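You operate a simulated robot arm through the tools that you are given. There is no shell and no other tool. Be economical: measure what you need, move in short steps, check, and stop when the job is done.

You run a simulated two-armed robot. Do the job below in one go: nothing can be reset, and whatever is moved stays where it is left.

## Task
Hold the open carton on the brown table steady with one hand, lift the small green reel out of it with the other and set it down on the brown table. Set down upright: small green reel.

The check looks at the end state, three seconds after you hand in, the way a careful person would. Anything else that was tipped, shoved, dropped, spilled or broken makes it a failure.

## Robot
Two 7-joint arms with two-finger parallel grippers on one trunk, on a base that drives. Base frame: it is fixed to the floor where the robot stands at the start and does not move with it; the origin is under the middle of the robot, x ahead of it, y to its left, z up. Units: mm, degrees, N and s.
The left shoulder is at the start at [70, 163, 1095], the right one opposite. With the tool pointing down near the work surface each hand reaches from about 400 to 880 mm from the robot's upright axis, wherever it stands, measured 20 degrees to its own side. Places, roughly: brown table [1200, -100, 800]. Payload 3.43 kg a hand.
The tool frame of a hand sits at the grasp point between the pads (the TCP): z along the fingers, y along the line on which they close. The tips reach 34 mm beyond it. Largest opening 128 mm; finger width 24, thickness 12; the body of the gripper, 48 by 130 mm, starts 96 mm behind the TCP.
Orientation is told as [roll, pitch, yaw] about the base's x, y, z axes, in that order, counted from this pose: with the fingers straight down and closing along the base's y, the tool's x points along the base's -x, its y along +y and its z along -z.

## Interface
- The arms move only by the tool apply_moves. It takes "left_deltas", "right_deltas" or both (then of equal length, played together; a hand with none holds still); each is a list of rows, each an object of numbers (a shift or turn left out is 0, a gripper value left out holds the last): "gripper": the finger opening in cm, from 0 to 12.8; "tx", "ty", "tz": the shift along the tool's x, y, z in cm; "wx", "wy", "wz": the turn, a rotation vector about the tool's x, y, z in degrees. In form: [{"gripper": .., "tx": .., "ty": .., "tz": .., "wx": .., "wy": .., "wz": ..}, ...]. A call has 1 to 20 rows; each row shifts and turns the commanded pose from where the row before left it, along the tool's axes as they then stand. Rows are played at 5 a second. More than 50 mm and 8.6 degrees between two rows, or a gripper value outside its range, and nothing of the call is played. Where a pose cannot be reached the arm comes as near as it can. A force on the tool above 40 N (or 10 N above the force at the start of the call, whichever is more), or a blocked arm, ends the call early, and 0.2 s more pass. The fingers move at their own pace (about 153 mm/s each) and stop on an object; they squeeze with about 37 N. The grip force told is the motor's: it shows also when the fingers shut on nothing. Time passes only in rows, and 0.2 s behind the last, so rows that do not move let the fingers close. The reply holds the time, the measured pose of the TCP, the force on the tool along the base axes, the opening and the grip force, in the units named above and with some noise, with the torque about the TCP (base axes, N m) and any sound that the robot's microphone picked up.
- Cameras (640 x 400 px; columns grow to the right, rows downward): "scene" is now at [135.5, -9.2, 1320.9]; the picture's right is [-0.10, -0.99, 0.00], its down [-0.60, 0.06, -0.79] and it looks along [0.79, -0.08, -0.61] (base axes); focal length 242 px, centre (320, 200). "left" rides on the left gripper at [76, 11, -160] in its tool frame; the picture's right is [-0.15, 0.99, 0.00], its down [-0.88, -0.13, -0.46] and it looks along [-0.45, -0.07, 0.89] (tool axes); focal length 234 px, centre (320, 200). "right" rides on the right gripper at [76, -11, -160] in its tool frame; the picture's right is [0.15, 0.99, 0.00], its down [-0.88, 0.13, -0.46] and it looks along [-0.45, 0.07, 0.89] (tool axes); focal length 234 px, centre (320, 200). There is no depth. A picture from a camera that has moved, and an enlarged one, comes with that camera's place and axes in the base frame and with its lens.
- capture(camera): a new picture of that camera. It takes no simulated time.
- lift_body(by): slides the trunk up (or, below 0, down) by that many mm; the arms and the scene camera ride with it, the base frame stays. It gives what a move gives, with no picture.
- roll_base(legs): drives the robot by 1 to 6 legs, each [ahead, left, turn to the left] in mm, mm and degrees, along the robot's own axes; the way and the turn of a leg run together, so that a leg with both is an arc; at most 1500 mm and 180 degrees a leg. The arms and the cameras ride along, it lands a little off, and it stops where it bumps. It gives what a move gives.
- head_to(pan, tilt): turns the head with the scene camera to pan (to the left, within 86 degrees either way) and tilt (down, from -29 to 69), counted from straight ahead of the robot. It gives what a move gives.
- enlarge(camera, box): a new picture of the part [left, top, right, bottom] of that camera's present view, enlarged. It takes no simulated time.
- sign_off(): hands the job in; it is judged then, once.

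Work in short steps. Places have to be worked out from the pictures, the camera data and where the tool is seen: move nearer, look again, correct. Check each grasp and each placing, and mend what went wrong. You have 120 turns and 100 pictures in all, those below and enlarged ones among them. Open the grippers and draw the arms clear of the work before you hand the job in, unless the task says otherwise; then end with one line.

The tools are called as name(argument=value, ...) on one line, values as JSON. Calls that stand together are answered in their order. apply_moves: Moves the arms, as the interface text tells. Its arguments: {"type":"object","properties":{"left_deltas":{"type":"array","items":{"type":"object","properties":{"gripper":{"type":"number"},"tx":{"type":"number"},"ty":{"type":"number"},"tz":{"type":"number"},"wx":{"type":"number"},"wy":{"type":"number"},"wz":{"type":"number"}}}},"right_deltas":{"type":"array","items":{"type":"object","properties":{"gripper":{"type":"number"},"tx":{"type":"number"},"ty":{"type":"number"},"tz":{"type":"number"},"wx":{"type":"number"},"wy":{"type":"number"},"wz":{"type":"number"}}}}},"required":[]} The other tools are called the same way: lift_body (by) slides the trunk up or down; roll_base (legs) drives the base; head_to (pan, tilt) turns the head that bears the scene camera; capture (camera) takes a picture; enlarge (camera, box) takes an enlarged picture of a part of a camera's view; sign_off () hands the job in.

At the start:

```text
time: 0.0
left_ee_pos: [713.1, 107.3, 1093.4]
left_ee_rot: [-0.1, 0.0, 0.0]
left_contact_force: [-0.4, -0.5, -0.2]
left_ft_torque: [0.0, 0.01, 0.02]
left_opening: 127.9
left_grasp_force: 0.1
right_ee_pos: [344.4, -340.8, 917.0]
right_ee_rot: [1.7, 32.1, -1.5]
right_contact_force: [0.5, -0.3, 0.8]
right_ft_torque: [-0.01, 0.01, 0.0]
right_opening: 128.0
right_grasp_force: 0.0
trunk travel left (down, up): [-575.0, 365.0]
robot x, y, heading: [-1.2, -0.3, -0.1]
head pan, tilt: [-5.8, 37.4]
```

scene: 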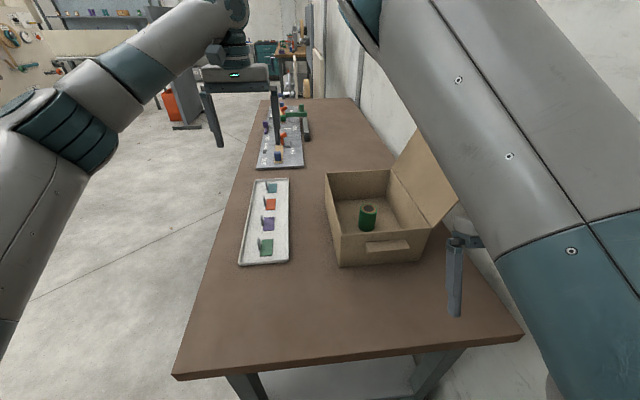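
right: 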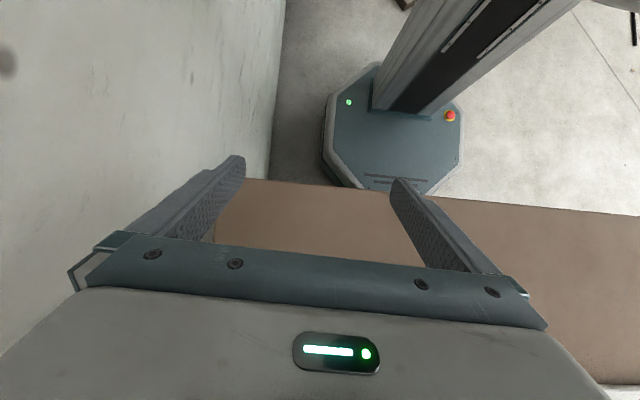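
left: 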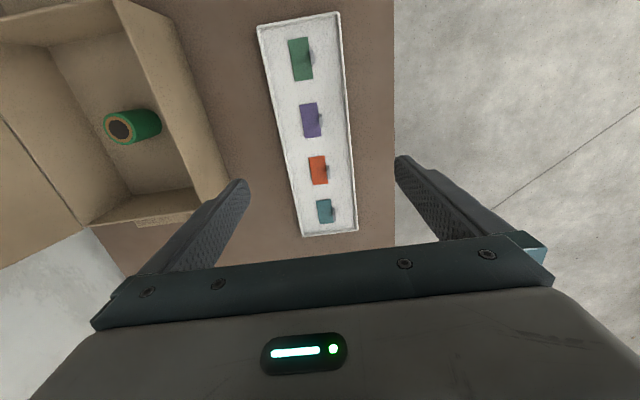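

The two views put the reel's top near (656, -206, 870) and the carton's near face at x≈522. I'll enlarge both views to measure the carton walls and the reel.

enlarge(camera="scene", box=[300, 120, 480, 280])

enlarge(camera="left", box=[0, 0, 260, 260])

```text
2.50 times, centred on (390, 200) of scene
camera zoom: at [135.5, -9.2, 1320.9], right [-0.1, -0.99, 0.0], down [-0.6, 0.06, -0.79], along [0.79, -0.08, -0.61], focal length 606 px, centre (145, 200)
```

zoom: 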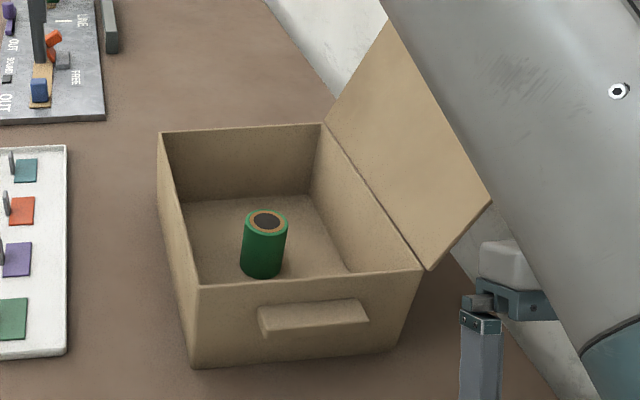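

```text
1.54 times, centred on (130, 130) of left
camera zoom: at [638.5, 119.1, 1252.9], right [0.15, 0.99, 0.0], down [0.88, -0.13, 0.46], along [0.45, -0.07, -0.89], focal length 360 px, centre (612, 308)
```

zoom: 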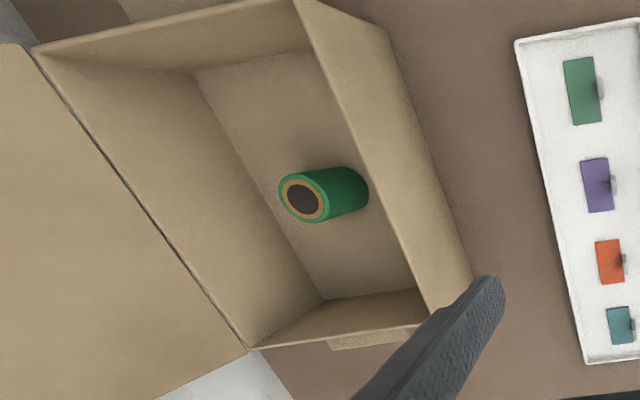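

The carton spans x 526–797 and y -309 to -100, with its rim at z≈918. The reel is about 53 mm across, standing near (656, -206). The left hand will grip the left wall near x=740, so I bring it above there and raise the right hand.

apply_moves(left_deltas=[{"gripper": 7, "tx": -0.7, "ty": -4}, {"tx": -1, "ty": -4}, {"tx": -1, "ty": -4}, {"ty": -4}, {"ty": -4.5}, {"tz": 3}, {"tz": 3}, {}])

capture(camera="left")

capture(camera="scene")

```text
time: 1.8
left_ee_pos: [728.7, -80.0, 1031.6]
left_ee_rot: [0.0, 0.0, 0.0]
left_contact_force: [0.0, -0.8, -0.9]
left_ft_torque: [0.0, 0.03, -0.01]
left_opening: 69.8
left_grasp_force: 0.0
left hand out of reach, approached as far as the arm can: row 5
right_ee_pos: [345.4, -342.3, 915.7]
right_ee_rot: [1.7, 32.1, -1.7]
right_contact_force: [-0.2, 0.3, -0.1]
right_ft_torque: [-0.02, 0.04, -0.02]
right_opening: 127.8
right_grasp_force: 0.0
trunk travel left (down, up): [-575.0, 365.0]
robot x, y, heading: [-3.2, 0.2, 0.1]
head pan, tilt: [-5.8, 37.4]
```

```text
94 pictures are left
camera left: at [653.0, -68.2, 1192.2], right [0.15, 0.99, 0.0], down [0.88, -0.13, 0.46], along [0.45, -0.07, -0.89], focal length 234 px, centre (320, 200)
```

left: 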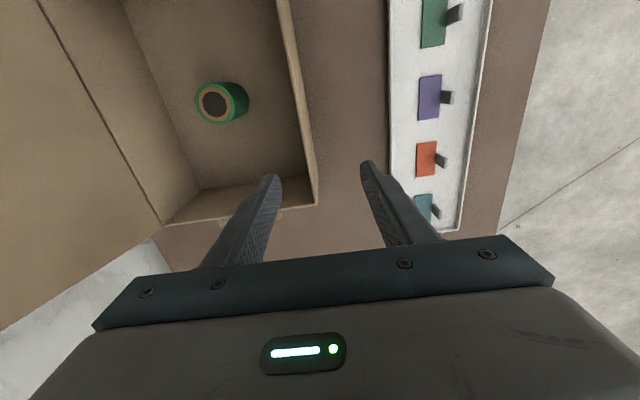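

```text
93 pictures are left
camera scene: at [135.7, -8.9, 1320.9], right [-0.1, -0.99, 0.0], down [-0.6, 0.06, -0.79], along [0.79, -0.08, -0.61], focal length 242 px, centre (320, 200)
```

scene: 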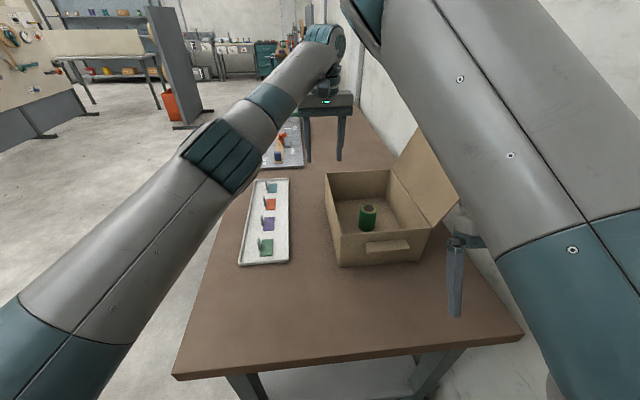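

The left wall's rim lies at y≈-98, and row 5 was only out of reach because the hand was high. I lower it a little, still clear of the rim, and shift it over to the wall.

apply_moves(left_deltas=[{"tz": 2.5}, {"tz": 1.5}, {"ty": -1.9, "tx": -0.6}, {}])

capture(camera="left")

```text
time: 2.8
left_ee_pos: [734.9, -96.3, 992.0]
left_ee_rot: [-0.1, 0.1, 0.0]
left_contact_force: [-0.7, 0.8, -0.3]
left_ft_torque: [-0.01, 0.01, 0.02]
left_opening: 70.0
left_grasp_force: 0.1
right_ee_pos: [345.6, -341.1, 916.5]
right_ee_rot: [1.9, 32.1, -1.7]
right_contact_force: [-0.1, -0.3, -0.3]
right_ft_torque: [-0.02, 0.02, -0.01]
right_opening: 128.0
right_grasp_force: 0.1
trunk travel left (down, up): [-575.0, 365.0]
robot x, y, heading: [-0.5, -0.7, -0.1]
head pan, tilt: [-5.8, 37.4]
```

```text
92 pictures are left
camera left: at [660.4, -84.5, 1152.2], right [0.15, 0.99, 0.0], down [0.88, -0.13, 0.45], along [0.45, -0.07, -0.89], focal length 234 px, centre (320, 200)
```

left: 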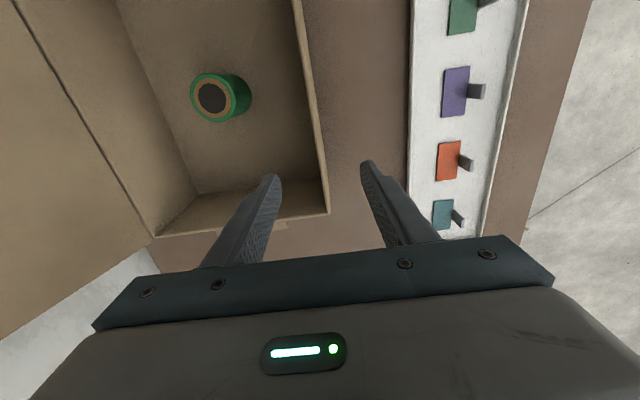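

The wall is centred between the fingers (y≈-97 against TCP -96). I descend until the fingers straddle it, then look before closing.

apply_moves(left_deltas=[{"tz": 3}, {"tz": 3}, {"tz": 2.2}, {}])

capture(camera="left")

enlarge(camera="scene", box=[300, 90, 480, 280])

```text
time: 3.8
left_ee_pos: [734.8, -100.4, 910.5]
left_ee_rot: [0.1, 0.0, 0.0]
left_contact_force: [-0.5, 0.3, -0.2]
left_ft_torque: [-0.04, 0.0, -0.01]
left_opening: 70.2
left_grasp_force: 0.0
right_ee_pos: [345.3, -342.0, 916.6]
right_ee_rot: [1.8, 32.1, -1.6]
right_contact_force: [0.0, -0.4, 0.9]
right_ft_torque: [-0.02, 0.01, 0.01]
right_opening: 128.0
right_grasp_force: 0.0
trunk travel left (down, up): [-575.0, 365.0]
robot x, y, heading: [0.2, -2.8, -0.1]
head pan, tilt: [-5.8, 37.4]
```

```text
91 pictures are left
camera left: at [659.7, -88.1, 1070.0], right [0.15, 0.99, 0.0], down [0.88, -0.13, 0.46], along [0.45, -0.07, -0.89], focal length 234 px, centre (320, 200)
```

left: 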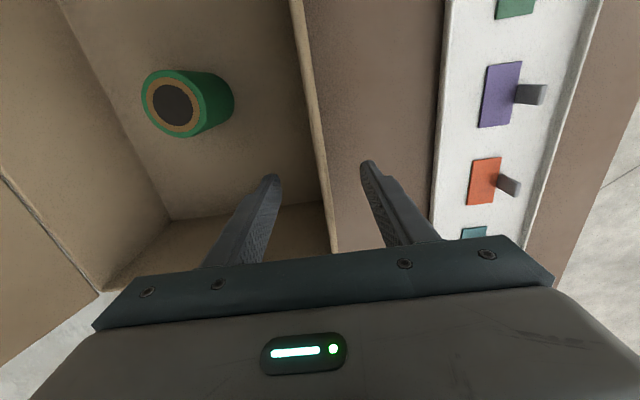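

```text
2.11 times, centred on (390, 185) of scene
camera zoom: at [135.4, -9.1, 1320.9], right [-0.1, -0.99, 0.0], down [-0.6, 0.06, -0.79], along [0.79, -0.08, -0.61], focal length 510 px, centre (173, 232)
```

zoom: 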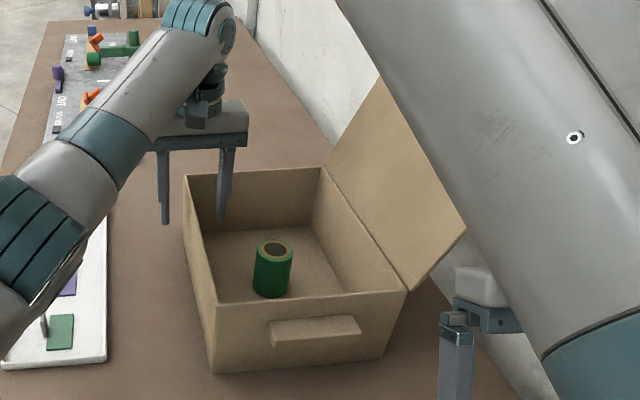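

The wall sits midway between the fingers, so I close in steps.

apply_moves(left_deltas=[{"gripper": 4}, {"gripper": 2}, {"gripper": 1}, {"gripper": 0}, {}, {}])

capture(camera="left")

```text
time: 5.2
left_ee_pos: [735.3, -101.6, 909.9]
left_ee_rot: [0.0, -0.1, 0.0]
left_contact_force: [1.1, 0.4, 0.6]
left_ft_torque: [0.01, -0.06, 0.03]
left_opening: 4.4
left_grasp_force: 36.7
right_ee_pos: [344.3, -341.4, 915.2]
right_ee_rot: [1.9, 32.1, -1.6]
right_contact_force: [0.3, -0.4, 0.0]
right_ft_torque: [0.0, -0.04, -0.03]
right_opening: 128.1
right_grasp_force: 0.1
trunk travel left (down, up): [-575.0, 365.0]
robot x, y, heading: [3.4, 0.4, 0.1]
head pan, tilt: [-5.8, 37.4]
```

```text
89 pictures are left
camera left: at [659.7, -88.4, 1070.3], right [0.15, 0.99, 0.0], down [0.88, -0.13, 0.46], along [0.45, -0.07, -0.89], focal length 234 px, centre (320, 200)
```

left: 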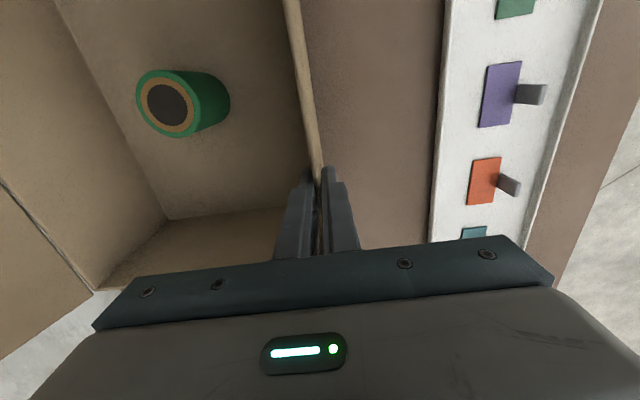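

The left hand holds the carton wall firmly: 4.4 mm opening at 37 N. I now raise the right hand, straighten it to vertical, and bring it to the reel's line at y≈-207 in front of the carton.

apply_moves(right_deltas=[{"tz": -4, "gripper": 9}, {"tz": -4}, {"tz": -4}, {"wy": -8}, {"wy": -8, "ty": 3}, {"wy": -8, "ty": 3}, {"wy": -8.1, "ty": 3}, {"ty": 4.4}, {}])

capture(camera="right")

capture(camera="scene")

```text
time: 6.4
left_ee_pos: [734.4, -99.8, 911.7]
left_ee_rot: [-0.1, 0.0, 0.0]
left_contact_force: [2.4, 1.0, 1.9]
left_ft_torque: [-0.46, 0.23, 0.06]
left_opening: 4.2
left_grasp_force: 36.9
right_ee_pos: [372.5, -333.6, 926.4]
right_ee_rot: [2.0, 34.3, -3.7]
right_contact_force: [-0.5, -0.7, -0.5]
right_ft_torque: [0.03, 0.0, -0.01]
right_opening: 89.7
right_grasp_force: 0.1
trunk travel left (down, up): [-575.0, 365.0]
robot x, y, heading: [6.2, 4.0, 0.0]
head pan, tilt: [-5.8, 37.4]
stopped in row 5 (right hand): the arm was blocked; the commanded pose is now the measured one
```

```text
88 pictures are left
camera right: at [397.6, -353.4, 1100.7], right [-0.03, 0.99, 0.11], down [0.99, 0.05, -0.12], along [-0.12, 0.11, -0.99], focal length 234 px, centre (320, 200)
```

right: 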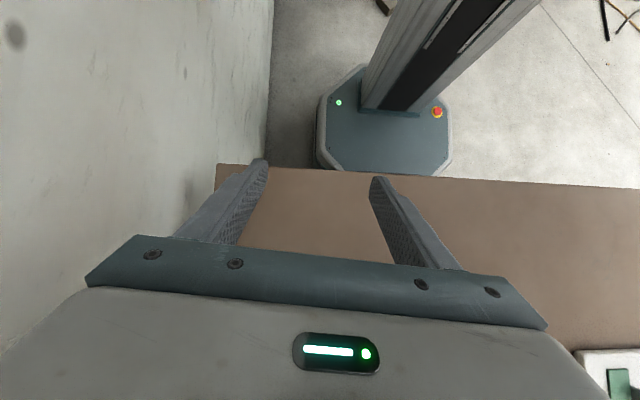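

```text
87 pictures are left
camera scene: at [135.4, -8.9, 1320.9], right [-0.1, -0.99, 0.0], down [-0.6, 0.06, -0.79], along [0.79, -0.08, -0.61], focal length 242 px, centre (320, 200)
```

scene: 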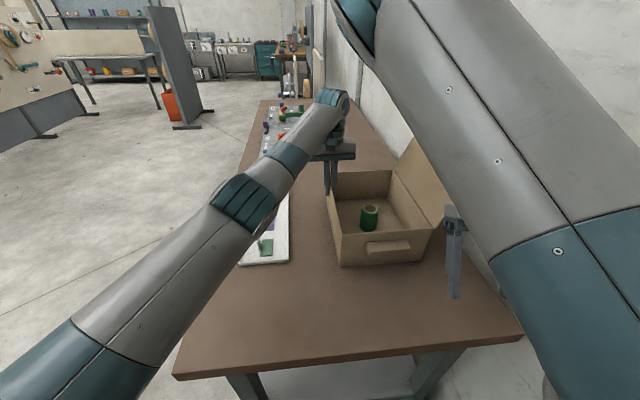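

The right arm was blocked after about 30 mm, with no force at the tool, so an arm link or the wall may be in the way. I turn the head to look at the right arm.

head_to(pan=-50, tilt=30)

capture(camera="scene")

```text
time: 7.5
left_ee_pos: [734.6, -99.7, 910.7]
left_ee_rot: [0.0, 0.1, 0.1]
left_contact_force: [-0.2, 0.9, 2.0]
left_ft_torque: [0.05, -0.36, 0.09]
left_opening: 4.5
left_grasp_force: 37.1
right_ee_pos: [372.3, -333.7, 926.4]
right_ee_rot: [2.2, 34.2, -3.7]
right_contact_force: [0.1, -0.7, 0.0]
right_ft_torque: [0.0, 0.02, 0.01]
right_opening: 89.9
right_grasp_force: 0.1
trunk travel left (down, up): [-575.0, 365.0]
robot x, y, heading: [-3.1, 1.8, 0.4]
head pan, tilt: [-50.0, 30.0]
```

```text
86 pictures are left
camera scene: at [107.1, -69.5, 1332.3], right [-0.77, -0.64, 0.0], down [-0.32, 0.38, -0.87], along [0.56, -0.66, -0.5], focal length 242 px, centre (320, 200)
```

scene: 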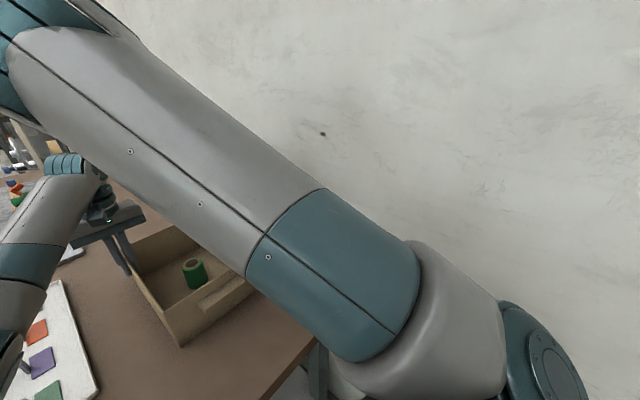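

No obvious obstacle shows: the right elbow is high ahead and the forearm folds back down to the hand. I try a gentle sideways move along y at this height, since the hand is well clear of the carton front.

apply_moves(right_deltas=[{"ty": 1.5}, {"ty": 2}, {"ty": 2}, {"ty": 2}, {}])

```text
time: 8.9
left_ee_pos: [734.2, -100.7, 910.7]
left_ee_rot: [0.0, 0.1, -0.1]
left_contact_force: [-0.5, -0.6, 1.4]
left_ft_torque: [0.07, 0.01, 0.06]
left_opening: 4.7
left_grasp_force: 36.9
right_ee_pos: [359.1, -286.1, 896.9]
right_ee_rot: [2.7, 40.5, -5.3]
right_contact_force: [0.5, -0.4, 0.1]
right_ft_torque: [-0.01, -0.04, 0.01]
right_opening: 90.1
right_grasp_force: 0.1
right hand out of reach, approached as far as the arm can: row 4
trunk travel left (down, up): [-575.0, 365.0]
robot x, y, heading: [1.6, -2.5, 0.1]
head pan, tilt: [-50.0, 30.0]
stopped in row 5 (right hand): the arm was blocked; the commanded pose is now the measured one
```

The arm moved sideways but drifted in pitch and height, so a wrist or elbow limit is probably at work. I try taking out pitch gradually at low speed and see whether it follows.

apply_moves(right_deltas=[{"wy": -3}, {"wy": -3}, {"wy": -3}, {"wy": -3}, {}])

head_to(pan=-20, tilt=15)

capture(camera="scene")

```text
time: 10.3
left_ee_pos: [734.4, -99.7, 909.9]
left_ee_rot: [-0.1, 0.1, -0.1]
left_contact_force: [-0.5, 0.9, 2.2]
left_ft_torque: [0.09, 0.03, 0.02]
left_opening: 4.8
left_grasp_force: 36.7
right_ee_pos: [344.5, -293.2, 875.8]
right_ee_rot: [3.0, 32.4, -7.6]
right_contact_force: [-0.1, -0.2, -0.6]
right_ft_torque: [0.0, 0.0, 0.0]
right_opening: 90.0
right_grasp_force: 0.1
trunk travel left (down, up): [-575.0, 365.0]
robot x, y, heading: [1.7, -2.5, -0.0]
head pan, tilt: [-50.0, 30.0]
stopped in row 5 (right hand): the arm was blocked; the commanded pose is now the measured one
```

```text
time: 11.2
left_ee_pos: [732.8, -100.1, 911.0]
left_ee_rot: [0.0, 0.1, -0.1]
left_contact_force: [-0.2, 0.7, 1.0]
left_ft_torque: [0.08, 0.1, 0.02]
left_opening: 4.6
left_grasp_force: 36.8
right_ee_pos: [344.9, -292.5, 876.8]
right_ee_rot: [3.1, 32.3, -7.6]
right_contact_force: [0.2, 0.6, 0.3]
right_ft_torque: [-0.01, -0.03, -0.01]
right_opening: 89.8
right_grasp_force: 0.1
trunk travel left (down, up): [-575.0, 365.0]
robot x, y, heading: [3.7, -2.4, 0.0]
head pan, tilt: [-20.0, 15.0]
```

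```text
85 pictures are left
camera scene: at [136.7, -32.4, 1356.5], right [-0.34, -0.94, 0.0], down [-0.24, 0.09, -0.97], along [0.91, -0.33, -0.26], focal length 242 px, centre (320, 200)
```

scene: 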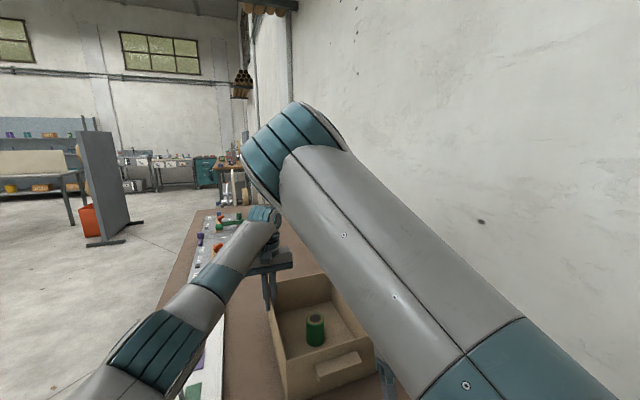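

The elbow sits around (490, -120, 1335). The block may come from a near-singular, folded arm, so I test small slow moves. First I go straight up and slightly left, in 1 cm rows.

apply_moves(right_deltas=[{"tx": 0.5, "tz": -0.8}, {"tx": 0.5, "tz": -0.8}, {"tx": 0.5, "tz": -0.8}, {"tx": 0.5, "tz": -0.8}, {}])

capture(camera="right")

capture(camera="left")

```text
time: 12.4
left_ee_pos: [733.8, -100.3, 911.2]
left_ee_rot: [0.1, 0.1, 0.0]
left_contact_force: [-0.1, 1.0, 2.1]
left_ft_torque: [0.06, -0.07, 0.05]
left_opening: 4.7
left_grasp_force: 36.9
right_ee_pos: [336.9, -299.8, 905.0]
right_ee_rot: [4.3, 34.1, -8.9]
right_contact_force: [-0.5, -0.1, 0.2]
right_ft_torque: [-0.03, 0.0, -0.01]
right_opening: 90.3
right_grasp_force: 0.1
trunk travel left (down, up): [-575.0, 365.0]
robot x, y, heading: [0.2, -0.4, -0.1]
head pan, tilt: [-20.0, 15.0]
```

```text
84 pictures are left
camera right: at [358.5, -326.4, 1079.5], right [0.08, 0.99, 0.14], down [0.99, -0.06, -0.11], along [-0.1, 0.15, -0.98], focal length 234 px, centre (320, 200)
```

right: 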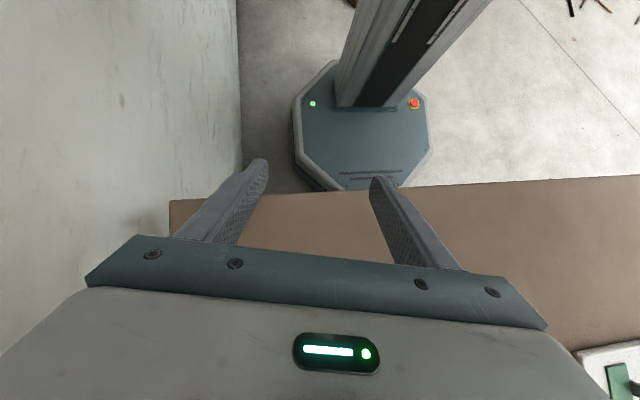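

```text
83 pictures are left
camera left: at [659.3, -88.5, 1070.3], right [0.15, 0.99, 0.0], down [0.88, -0.13, 0.45], along [0.45, -0.07, -0.89], focal length 234 px, centre (320, 200)
```

left: 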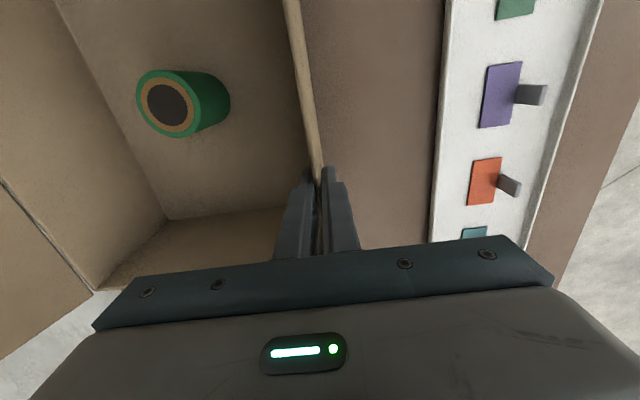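

Upward works, and the carton has not moved. I continue upward in small rows to clear the carton and flap height.

apply_moves(right_deltas=[{"tx": 0.7, "tz": -1.1}, {"tx": 0.7, "tz": -1.1}, {"tx": 0.7, "tz": -1.1}, {"tx": 0.7, "tz": -1.1}, {"tx": 0.7, "tz": -1.1}, {"tx": 0.7, "tz": -1.1}, {"tx": 0.7, "tz": -1.1}, {"tx": 0.7, "tz": -1.1}, {}])

```text
time: 13.6
left_ee_pos: [734.0, -99.9, 910.8]
left_ee_rot: [-0.1, 0.1, 0.0]
left_contact_force: [-0.5, 0.6, 1.9]
left_ft_torque: [0.07, 0.01, 0.03]
left_opening: 4.6
left_grasp_force: 36.8
right_ee_pos: [322.5, -303.2, 932.0]
right_ee_rot: [3.8, 40.6, -9.5]
right_contact_force: [0.4, -0.1, 0.7]
right_ft_torque: [-0.01, -0.02, 0.0]
right_opening: 89.7
right_grasp_force: 0.1
trunk travel left (down, up): [-575.0, 365.0]
robot x, y, heading: [-1.3, 3.9, -0.2]
head pan, tilt: [-20.0, 15.0]
stopped in row 5 (right hand): the arm was blocked; the commanded pose is now the measured one
```

Blocked again at about 30 mm. I need to see the forearm and wrist, so I look down to the right.

head_to(pan=-15, tilt=55)

capture(camera="scene")

head_to(pan=-70, tilt=60)

capture(camera="scene")

```text
time: 14.7
left_ee_pos: [733.3, -100.5, 911.3]
left_ee_rot: [0.0, 0.2, 0.0]
left_contact_force: [-1.0, 0.7, 1.8]
left_ft_torque: [0.03, 0.0, 0.03]
left_opening: 4.6
left_grasp_force: 37.5
right_ee_pos: [321.6, -303.4, 932.8]
right_ee_rot: [3.7, 40.5, -9.6]
right_contact_force: [0.2, 0.9, 0.2]
right_ft_torque: [-0.05, 0.04, 0.03]
right_opening: 90.3
right_grasp_force: 0.1
trunk travel left (down, up): [-575.0, 365.0]
robot x, y, heading: [-1.7, -0.2, 0.4]
head pan, tilt: [-15.0, 55.0]
```

```text
82 pictures are left
camera scene: at [118.7, -19.0, 1296.3], right [-0.26, -0.97, 0.0], down [-0.79, 0.21, -0.57], along [0.55, -0.15, -0.82], focal length 242 px, centre (320, 200)
```

scene: 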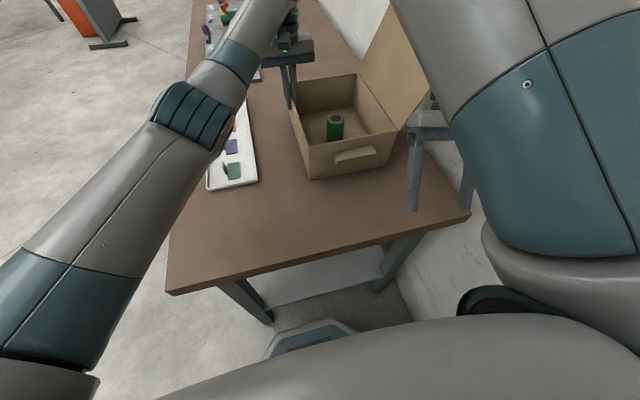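

```text
time: 15.9
left_ee_pos: [734.3, -99.5, 911.0]
left_ee_rot: [0.0, 0.1, -0.1]
left_contact_force: [0.0, 0.9, 1.0]
left_ft_torque: [0.1, 0.0, 0.04]
left_opening: 4.8
left_grasp_force: 36.8
right_ee_pos: [321.2, -304.3, 932.8]
right_ee_rot: [3.8, 40.5, -9.5]
right_contact_force: [-0.3, -0.4, -0.2]
right_ft_torque: [-0.01, -0.03, -0.04]
right_opening: 89.9
right_grasp_force: 0.0
trunk travel left (down, up): [-575.0, 365.0]
robot x, y, heading: [-1.6, -3.2, 0.1]
head pan, tilt: [-70.0, 60.0]
```

```text
81 pictures are left
camera scene: at [71.9, -63.0, 1290.2], right [-0.94, -0.34, 0.0], down [-0.3, 0.81, -0.5], along [0.17, -0.47, -0.87], focal length 242 px, centre (320, 200)
```

scene: 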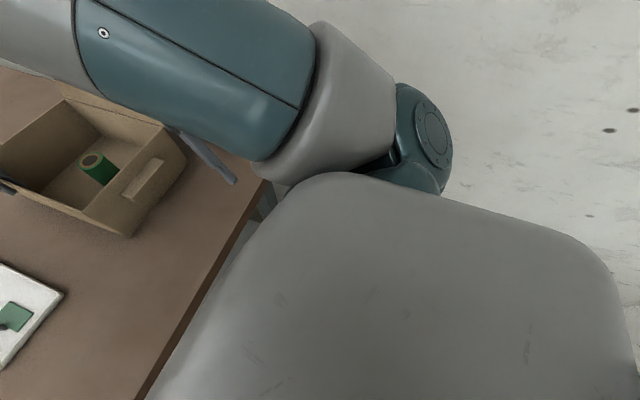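

Nothing touches the arm, and so far forward progress was real while upward stalled. I test pure forward motion at this height, well in front of the carton.

apply_moves(right_deltas=[{"tx": -1.1, "tz": -1.0}, {"tx": -1.1, "tz": -1.0}, {"tx": -1.1, "tz": -1.0}, {"tx": -1.1, "tz": -1.0}, {}])

```text
time: 17.1
left_ee_pos: [735.4, -100.5, 911.6]
left_ee_rot: [0.0, 0.0, 0.1]
left_contact_force: [0.7, -2.7, 1.2]
left_ft_torque: [0.08, -0.12, 0.89]
left_opening: 5.2
left_grasp_force: 37.3
right_ee_pos: [378.2, -318.7, 935.2]
right_ee_rot: [3.8, 40.6, -9.7]
right_contact_force: [0.4, 0.0, 1.2]
right_ft_torque: [0.03, -0.03, -0.02]
right_opening: 90.1
right_grasp_force: 0.1
trunk travel left (down, up): [-575.0, 365.0]
robot x, y, heading: [-2.7, -2.6, -0.1]
head pan, tilt: [-70.0, 60.0]
```

Forward tracked perfectly, but the left hand felt a torque of 0.89 N m, so the right wrist probably touches the flap. I back off a bit and look.

apply_moves(right_deltas=[{"tx": 1.1, "tz": 1.0}, {"tx": 1.1, "tz": 1.0}, {}])

head_to(pan=-20, tilt=35)

capture(camera="scene")

capture(camera="left")

```text
time: 17.9
left_ee_pos: [733.8, -99.8, 911.1]
left_ee_rot: [0.0, 0.1, 0.0]
left_contact_force: [0.9, 0.6, 2.5]
left_ft_torque: [-0.02, -0.13, 0.31]
left_opening: 4.5
left_grasp_force: 37.0
right_ee_pos: [347.1, -312.8, 931.0]
right_ee_rot: [3.9, 41.5, -10.3]
right_contact_force: [-0.3, 0.9, 0.3]
right_ft_torque: [0.01, -0.01, 0.01]
right_opening: 90.1
right_grasp_force: 0.1
trunk travel left (down, up): [-575.0, 365.0]
robot x, y, heading: [-0.6, 0.1, -0.1]
head pan, tilt: [-70.0, 60.0]
```

```text
time: 19.1
left_ee_pos: [734.0, -99.8, 911.5]
left_ee_rot: [0.0, 0.1, -0.1]
left_contact_force: [0.2, 0.9, 3.0]
left_ft_torque: [0.1, 0.13, 0.2]
left_opening: 4.7
left_grasp_force: 37.4
right_ee_pos: [347.3, -312.5, 932.0]
right_ee_rot: [4.3, 41.3, -10.0]
right_contact_force: [0.0, 0.2, 0.1]
right_ft_torque: [0.03, 0.01, -0.02]
right_opening: 89.9
right_grasp_force: 0.1
trunk travel left (down, up): [-575.0, 365.0]
robot x, y, heading: [0.5, -2.8, -0.1]
head pan, tilt: [-20.0, 35.0]
```

```text
80 pictures are left
camera scene: at [131.8, -30.5, 1324.5], right [-0.34, -0.94, 0.0], down [-0.54, 0.2, -0.82], along [0.77, -0.28, -0.57], focal length 242 px, centre (320, 200)
```

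scene: 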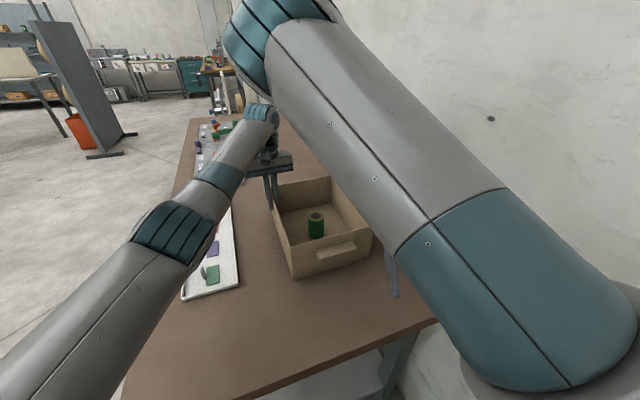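

```text
79 pictures are left
camera left: at [659.4, -88.4, 1070.3], right [0.15, 0.99, 0.0], down [0.88, -0.13, 0.45], along [0.45, -0.07, -0.89], focal length 234 px, centre (320, 200)
```

left: 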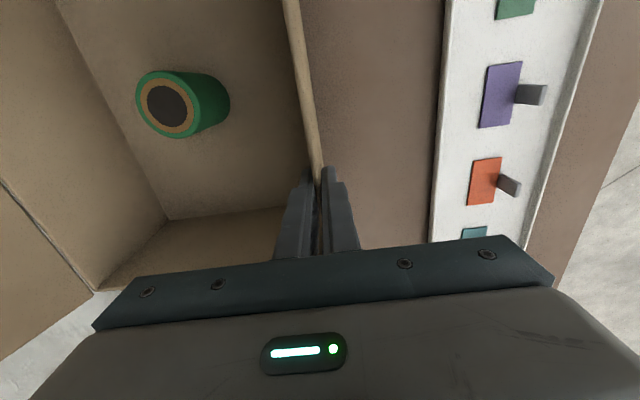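

The carton and reel are undisturbed. The right arm needs free space to reconfigure, so I release the wall, lift the left hand straight up, and then back the robot off.

apply_moves(left_deltas=[{"gripper": 2}, {"gripper": 5}, {}, {"tz": -3}, {"tz": -4}, {"tz": -4}, {"tx": 3, "tz": -2}, {"tx": 3}, {}])

capture(camera="left")

```text
time: 21.1
left_ee_pos: [675.1, -97.3, 1038.7]
left_ee_rot: [0.0, 0.0, 0.0]
left_contact_force: [0.5, 0.5, -0.5]
left_ft_torque: [0.02, 0.0, 0.03]
left_opening: 49.9
left_grasp_force: 0.0
right_ee_pos: [348.4, -310.9, 932.5]
right_ee_rot: [4.4, 41.0, -10.0]
right_contact_force: [0.6, 0.4, 1.3]
right_ft_torque: [0.02, 0.0, 0.01]
right_opening: 90.1
right_grasp_force: 0.1
trunk travel left (down, up): [-575.0, 365.0]
robot x, y, heading: [-1.2, 0.7, 0.1]
head pan, tilt: [-20.0, 35.0]
```

```text
78 pictures are left
camera left: at [600.9, -85.3, 1198.8], right [0.15, 0.99, 0.0], down [0.88, -0.13, 0.45], along [0.45, -0.07, -0.89], focal length 234 px, centre (320, 200)
```

left: 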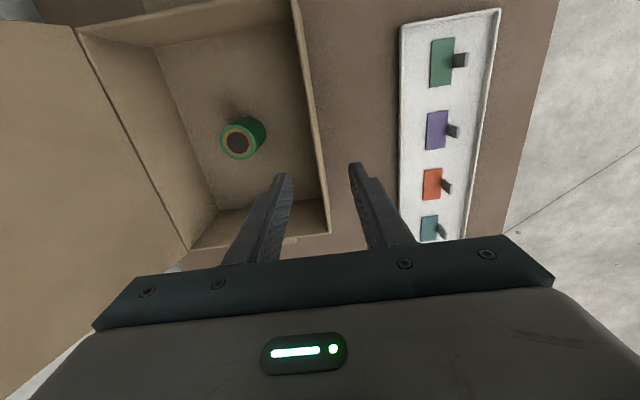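

The carton is clear and undisturbed. I back the robot up by 300 mm.

roll_base(legs=[[-300, 0, 0]])

head_to(pan=-10, tilt=25)

capture(camera="scene")

capture(camera="left")

```text
time: 23.1
left_ee_pos: [379.1, -94.7, 1040.5]
left_ee_rot: [0.0, 0.1, 0.2]
left_contact_force: [-0.1, 0.1, 0.1]
left_ft_torque: [0.01, 0.02, 0.02]
left_opening: 50.2
left_grasp_force: 0.1
right_ee_pos: [53.4, -311.5, 934.3]
right_ee_rot: [4.4, 40.9, -9.6]
right_contact_force: [-0.5, -0.5, 1.1]
right_ft_torque: [-0.01, -0.03, 0.0]
right_opening: 90.2
right_grasp_force: 0.0
trunk travel left (down, up): [-575.0, 365.0]
robot x, y, heading: [-298.1, -1.1, 0.1]
head pan, tilt: [-20.0, 35.0]
```

```text
time: 23.8
left_ee_pos: [379.8, -94.1, 1038.6]
left_ee_rot: [0.0, 0.1, 0.3]
left_contact_force: [0.3, -0.9, 0.1]
left_ft_torque: [-0.01, -0.04, 0.01]
left_opening: 49.9
left_grasp_force: 0.2
right_ee_pos: [53.9, -311.7, 932.4]
right_ee_rot: [4.6, 41.0, -9.6]
right_contact_force: [0.2, -0.4, 0.1]
right_ft_torque: [0.01, 0.03, 0.03]
right_opening: 90.0
right_grasp_force: 0.0
trunk travel left (down, up): [-575.0, 365.0]
robot x, y, heading: [-295.4, -3.2, 0.4]
head pan, tilt: [-10.0, 25.0]
```

```text
77 pictures are left
camera scene: at [-156.8, -16.6, 1340.2], right [-0.17, -0.99, 0.0], down [-0.42, 0.07, -0.91], along [0.89, -0.15, -0.42], focal length 242 px, centre (320, 200)
```

scene: 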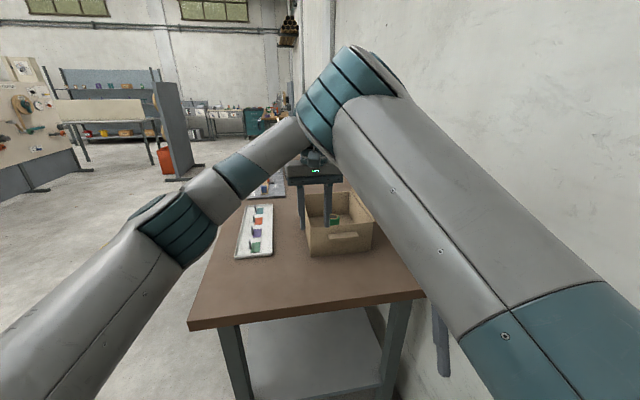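

```text
76 pictures are left
camera left: at [304.8, -83.4, 1198.8], right [0.14, 0.99, 0.0], down [0.88, -0.13, 0.45], along [0.45, -0.07, -0.89], focal length 234 px, centre (320, 200)
```

left: 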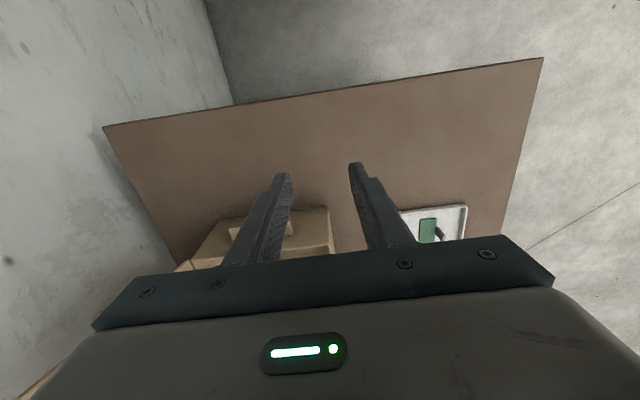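

In free space now, I test the same upward move to see whether the limit is in the arm itself.

apply_moves(right_deltas=[{"tx": 1.3, "tz": -1.5}, {"tx": 1.3, "tz": -1.5}, {"tx": 1.3, "tz": -1.5}, {"tx": 1.3, "tz": -1.5}, {}])

capture(camera="scene")

```text
time: 25.2
left_ee_pos: [379.1, -94.7, 1039.5]
left_ee_rot: [-0.1, 0.1, 0.2]
left_contact_force: [-1.1, 0.4, -0.4]
left_ft_torque: [0.02, 0.01, 0.02]
left_opening: 50.2
left_grasp_force: 0.1
right_ee_pos: [40.4, -322.7, 987.0]
right_ee_rot: [4.5, 46.4, -11.7]
right_contact_force: [0.1, -0.1, 0.4]
right_ft_torque: [-0.01, -0.01, 0.04]
right_opening: 89.7
right_grasp_force: 0.2
trunk travel left (down, up): [-575.0, 365.0]
robot x, y, heading: [-298.7, 2.6, 0.5]
head pan, tilt: [-10.0, 25.0]
stopped in row 5 (right hand): the arm was blocked; the commanded pose is now the measured one
```

```text
75 pictures are left
camera scene: at [-156.9, -16.8, 1340.3], right [-0.17, -0.99, 0.0], down [-0.42, 0.07, -0.91], along [0.89, -0.15, -0.42], focal length 242 px, centre (320, 200)
```

scene: 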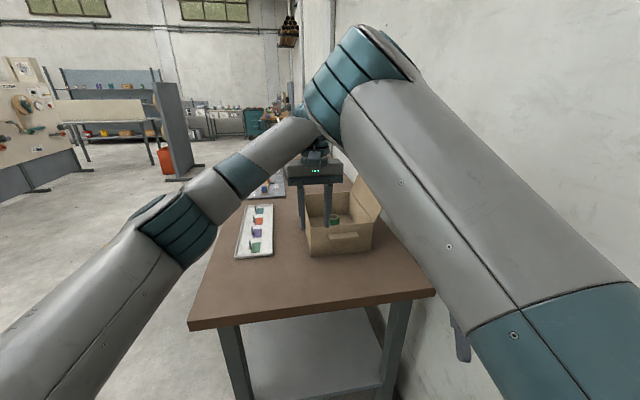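

It is a wrist limit in the folded pose: height rises only with growing pitch, while forward motion opens the elbow. I extend the right hand forward in free space (still before the table front) while drifting left.

apply_moves(right_deltas=[{"tx": -1.4, "tz": -1.4, "ty": 0.5}, {"tx": -1.4, "tz": -1.4, "ty": 0.5}, {"tx": -1.4, "tz": -1.4, "ty": 0.5}, {"tx": -1.4, "tz": -1.4, "ty": 0.5}, {"tx": -1.4, "tz": -1.4, "ty": 0.5}, {"tx": -1.4, "tz": -1.4, "ty": 0.5}, {"tx": -1.4, "tz": -1.4, "ty": 0.5}, {"tx": -1.4, "tz": -1.4, "ty": 0.5}, {}])

```text
time: 27.2
left_ee_pos: [379.8, -94.1, 1038.6]
left_ee_rot: [0.0, 0.2, 0.3]
left_contact_force: [0.0, -0.7, 0.4]
left_ft_torque: [0.03, -0.03, 0.03]
left_opening: 49.9
left_grasp_force: 0.1
right_ee_pos: [204.4, -324.9, 986.1]
right_ee_rot: [4.4, 46.2, -11.6]
right_contact_force: [-0.3, -0.8, 0.3]
right_ft_torque: [-0.03, 0.0, 0.01]
right_opening: 89.9
right_grasp_force: 0.0
trunk travel left (down, up): [-575.0, 365.0]
robot x, y, heading: [-295.8, 2.9, 0.4]
head pan, tilt: [-10.0, 25.0]
```

It tracked perfectly. Now I take the pitch out.

apply_moves(right_deltas=[{"wy": -5}, {"wy": -5}, {"wy": -5}, {"wy": -5}, {"wy": -5}, {"wy": -5}, {"wy": -5}, {"wy": -5}, {"wy": -6}, {}])

capture(camera="scene")

```text
time: 29.1
left_ee_pos: [378.8, -94.6, 1039.2]
left_ee_rot: [0.0, 0.0, 0.2]
left_contact_force: [-0.2, -0.2, 0.5]
left_ft_torque: [0.01, -0.01, 0.02]
left_opening: 49.8
left_grasp_force: 0.0
right_ee_pos: [176.7, -335.9, 916.3]
right_ee_rot: [1.3, 16.5, -16.7]
right_contact_force: [0.2, 0.2, 0.5]
right_ft_torque: [0.01, -0.01, 0.02]
right_opening: 89.9
right_grasp_force: 0.1
trunk travel left (down, up): [-575.0, 365.0]
robot x, y, heading: [-294.9, -1.8, 0.3]
head pan, tilt: [-10.0, 25.0]
stopped in row 9 (right hand): the arm was blocked; the commanded pose is now the measured one
```

```text
74 pictures are left
camera scene: at [-157.2, -16.7, 1340.3], right [-0.17, -0.99, 0.0], down [-0.42, 0.07, -0.91], along [0.89, -0.15, -0.42], focal length 242 px, centre (320, 200)
```

scene: 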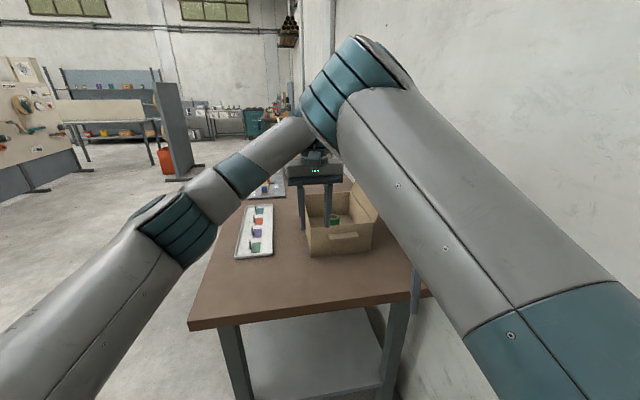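

That works: pitch is now 16° at the limit again. I move forward further and correct the yaw at the same time.

apply_moves(right_deltas=[{"tx": -1.9, "tz": -0.6, "ty": 0.5}, {"tx": -1.9, "tz": -0.6, "ty": 0.5}, {"tx": -1.9, "tz": -0.6, "ty": 0.5}, {"tx": -1.9, "tz": -0.6, "ty": 0.5}, {"tx": -1.9, "tz": -0.6, "ty": 0.5}, {"tx": -1.9, "tz": -0.6, "ty": 0.5, "wz": -4}, {"wz": -4, "ty": 1}, {"wz": -4, "ty": 1}, {"wz": -4, "ty": 1}, {"ty": 1}, {}])

```text
time: 31.4
left_ee_pos: [379.0, -95.7, 1038.9]
left_ee_rot: [0.0, 0.0, 0.2]
left_contact_force: [0.0, 0.0, 0.5]
left_ft_torque: [0.03, -0.03, 0.01]
left_opening: 50.0
left_grasp_force: 0.1
right_ee_pos: [308.0, -301.6, 921.7]
right_ee_rot: [5.7, 15.4, 0.0]
right_contact_force: [0.2, 0.3, 0.1]
right_ft_torque: [-0.01, 0.02, -0.01]
right_opening: 89.9
right_grasp_force: 0.0
trunk travel left (down, up): [-575.0, 365.0]
robot x, y, heading: [-302.5, 0.4, -0.0]
head pan, tilt: [-10.0, 25.0]
```

Good. I level the right hand the rest of the way, moving the left hand aside for clearance.

apply_moves(right_deltas=[{"wy": -4}, {"wy": -4}, {"wy": -4, "wx": 3}, {"wy": -3.4, "wx": 2.7}, {"tz": -1.5}, {"tz": -1.5}, {"tz": -1.5}, {"tz": -1.5}, {"tz": -1.5}, {}], left_deltas=[{"ty": 2}, {"ty": 2}, {"ty": 2}, {"ty": 2}, {"ty": 2}, {}, {}, {}, {}, {}])

capture(camera="scene")

capture(camera="right")

```text
time: 33.9
left_ee_pos: [380.6, 7.1, 1039.5]
left_ee_rot: [0.0, 0.1, 0.3]
left_contact_force: [0.4, -0.1, -0.9]
left_ft_torque: [0.01, 0.02, 0.0]
left_opening: 49.9
left_grasp_force: 0.1
right_ee_pos: [292.7, -318.4, 941.4]
right_ee_rot: [0.8, 6.2, -3.2]
right_contact_force: [0.4, 0.5, 0.3]
right_ft_torque: [0.01, -0.02, 0.0]
right_opening: 90.0
right_grasp_force: 0.0
trunk travel left (down, up): [-575.0, 365.0]
robot x, y, heading: [-294.6, -1.5, 0.2]
head pan, tilt: [-10.0, 25.0]
stopped in row 10 (right hand): the arm was blocked; the commanded pose is now the measured one
```

```text
73 pictures are left
camera scene: at [-156.8, -16.7, 1340.2], right [-0.17, -0.99, 0.0], down [-0.42, 0.07, -0.91], along [0.89, -0.15, -0.42], focal length 242 px, centre (320, 200)
```

scene: 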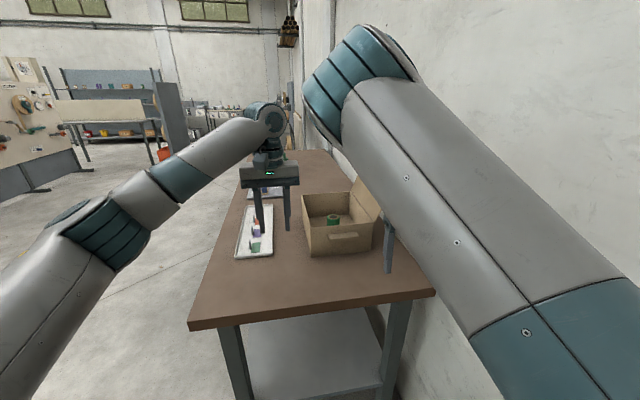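

```text
72 pictures are left
camera right: at [233.5, -328.4, 1108.2], right [-0.09, 1.0, 0.03], down [0.93, 0.07, 0.36], along [0.36, 0.06, -0.93], focal length 234 px, centre (320, 200)
```

right: 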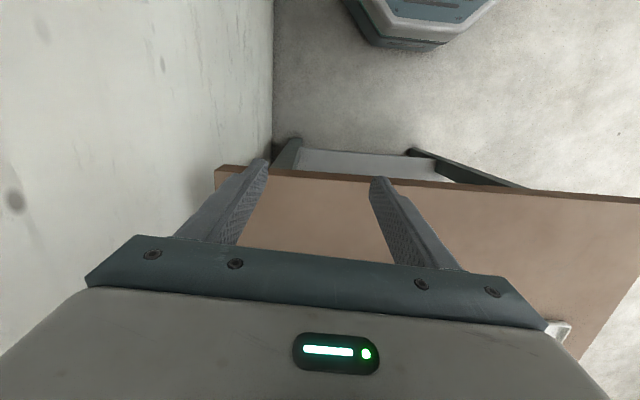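

Right-hand height with the fingers vertical is limited in this elbow-high posture, so I raise the trunk. That lets both hands work lower relative to the shoulders.

lift_body(by=180)

apply_moves(right_deltas=[{"ty": 1.5}, {"ty": 1.5}, {"ty": 1.5}, {"ty": 1.5}, {"ty": 1.5}, {"ty": 1.5}, {"ty": 1.5}, {"ty": 1}, {"tz": 1}, {"tz": 1}, {"wy": -3, "wz": -1}, {"wy": -3, "wz": -2}, {}])

```text
time: 35.9
left_ee_pos: [380.9, 6.4, 1218.9]
left_ee_rot: [0.1, 0.1, 0.3]
left_contact_force: [-1.1, -1.2, 0.1]
left_ft_torque: [0.0, 0.01, 0.0]
left_opening: 50.0
left_grasp_force: 0.0
right_ee_pos: [293.0, -317.6, 1120.9]
right_ee_rot: [0.8, 6.0, -3.1]
right_contact_force: [-0.2, 0.5, -0.5]
right_ft_torque: [0.04, -0.01, -0.02]
right_opening: 90.0
right_grasp_force: 0.1
trunk travel left (down, up): [-755.0, 185.0]
robot x, y, heading: [-299.5, 1.4, 0.4]
head pan, tilt: [-10.0, 25.0]
```

```text
time: 38.9
left_ee_pos: [381.3, 7.8, 1220.1]
left_ee_rot: [0.0, 0.1, 0.3]
left_contact_force: [0.3, -0.1, 1.4]
left_ft_torque: [0.0, -0.02, 0.02]
left_opening: 50.0
left_grasp_force: 0.1
right_ee_pos: [312.0, -272.7, 1076.9]
right_ee_rot: [2.0, 3.0, -2.2]
right_contact_force: [0.4, 0.3, 0.3]
right_ft_torque: [0.01, 0.02, 0.02]
right_opening: 89.8
right_grasp_force: 0.0
right hand out of reach, approached as far as the arm can: row 5, 6, 7, 8, 11, 12
trunk travel left (down, up): [-755.0, 185.0]
robot x, y, heading: [-294.7, -2.1, 0.3]
head pan, tilt: [-10.0, 25.0]
stopped in row 13 (right hand): the arm was blocked; the commanded pose is now the measured one
```

Lower and farther forward keeps easing it. I move down and forward, then left.

apply_moves(right_deltas=[{"tz": 1, "tx": -1.5}, {"tz": 1, "tx": -1.5}, {"tz": 1, "tx": -1.5}, {"tz": 1, "tx": -1.5}, {"wy": -1.5, "ty": 1.3}, {"wy": -1.5, "ty": 1.3}, {"ty": 1.3, "wz": -1, "wx": 1}, {"ty": 1.3, "wz": -1.2, "wx": 1}, {"ty": 1.2}, {}])

capture(camera="scene")

```text
time: 41.0
left_ee_pos: [381.5, 7.4, 1220.2]
left_ee_rot: [0.0, 0.0, 0.3]
left_contact_force: [0.3, 0.1, -0.3]
left_ft_torque: [-0.03, -0.02, -0.03]
left_opening: 50.2
left_grasp_force: 0.0
right_ee_pos: [386.2, -225.2, 1038.2]
right_ee_rot: [-0.1, 0.0, 0.2]
right_contact_force: [0.5, 0.1, 0.2]
right_ft_torque: [0.03, -0.03, 0.01]
right_opening: 90.1
right_grasp_force: 0.1
right hand out of reach, approached as far as the arm can: row 8, 9
trunk travel left (down, up): [-755.0, 185.0]
robot x, y, heading: [-298.2, 0.7, 0.5]
head pan, tilt: [-10.0, 25.0]
```

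```text
71 pictures are left
camera scene: at [-156.8, -16.4, 1520.3], right [-0.17, -0.99, 0.0], down [-0.42, 0.07, -0.91], along [0.89, -0.15, -0.42], focal length 242 px, centre (320, 200)
```

scene: 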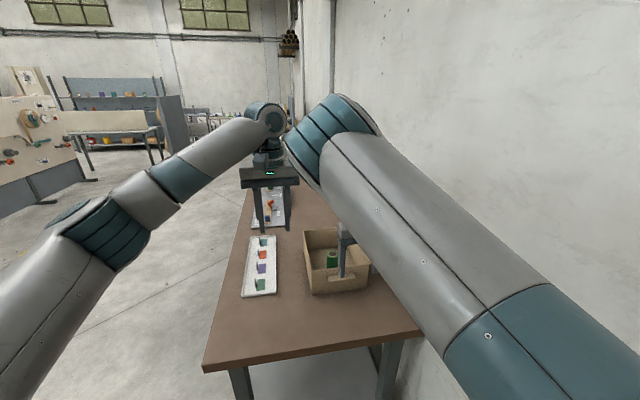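

The right hand is now vertical at (386, -225, 1038). I drive forward and slightly left so the right hand comes over the carton above the rim. Its fingertips at z≈1004 clear the 918 rim, and its body stays clear of the flap.

roll_base(legs=[[150, 25, 0], [165, 0, 0]])

head_to(pan=-10, tilt=45)

capture(camera="scene")

capture(camera="right")

```text
time: 43.5
left_ee_pos: [694.7, 36.1, 1221.1]
left_ee_rot: [0.1, -0.1, 0.5]
left_contact_force: [-0.3, -0.1, -0.7]
left_ft_torque: [-0.01, -0.03, 0.02]
left_opening: 50.1
left_grasp_force: 0.0
right_ee_pos: [701.9, -196.7, 1038.9]
right_ee_rot: [0.0, -0.1, 0.5]
right_contact_force: [-0.4, 0.8, 1.1]
right_ft_torque: [0.02, -0.02, 0.03]
right_opening: 90.0
right_grasp_force: 0.1
trunk travel left (down, up): [-755.0, 185.0]
robot x, y, heading: [25.4, 24.9, 0.4]
head pan, tilt: [-10.0, 25.0]
```

```text
time: 44.3
left_ee_pos: [699.5, 36.1, 1218.4]
left_ee_rot: [0.0, 0.1, 0.4]
left_contact_force: [0.1, 0.2, 0.4]
left_ft_torque: [0.0, 0.03, -0.01]
left_opening: 50.2
left_grasp_force: 0.0
right_ee_pos: [704.6, -196.8, 1037.2]
right_ee_rot: [-0.1, 0.0, 0.4]
right_contact_force: [0.4, -0.4, -0.1]
right_ft_torque: [-0.01, 0.0, 0.0]
right_opening: 89.7
right_grasp_force: 0.0
trunk travel left (down, up): [-755.0, 185.0]
robot x, y, heading: [19.1, 29.2, 0.5]
head pan, tilt: [-10.0, 45.0]
```

```text
70 pictures are left
camera scene: at [151.3, 13.7, 1489.6], right [-0.17, -0.99, 0.0], down [-0.7, 0.12, -0.71], along [0.7, -0.12, -0.71], focal length 242 px, centre (320, 200)
```

scene: 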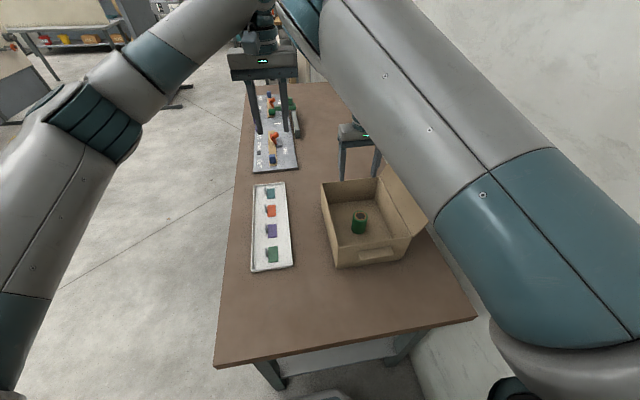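

```text
69 pictures are left
camera right: at [628.7, -208.1, 1196.8], right [-0.15, 0.99, 0.0], down [0.88, 0.14, 0.46], along [0.45, 0.07, -0.89], focal length 234 px, centre (320, 200)
```

right: 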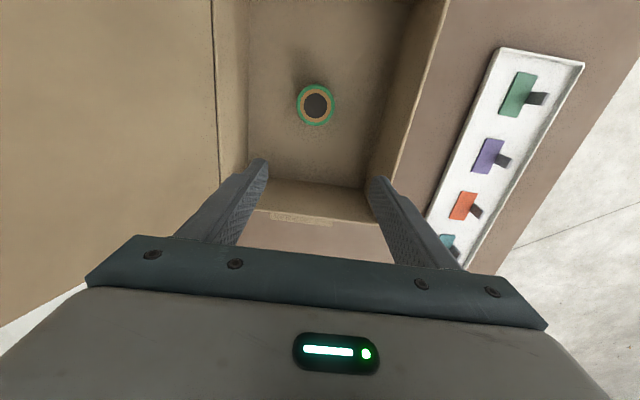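

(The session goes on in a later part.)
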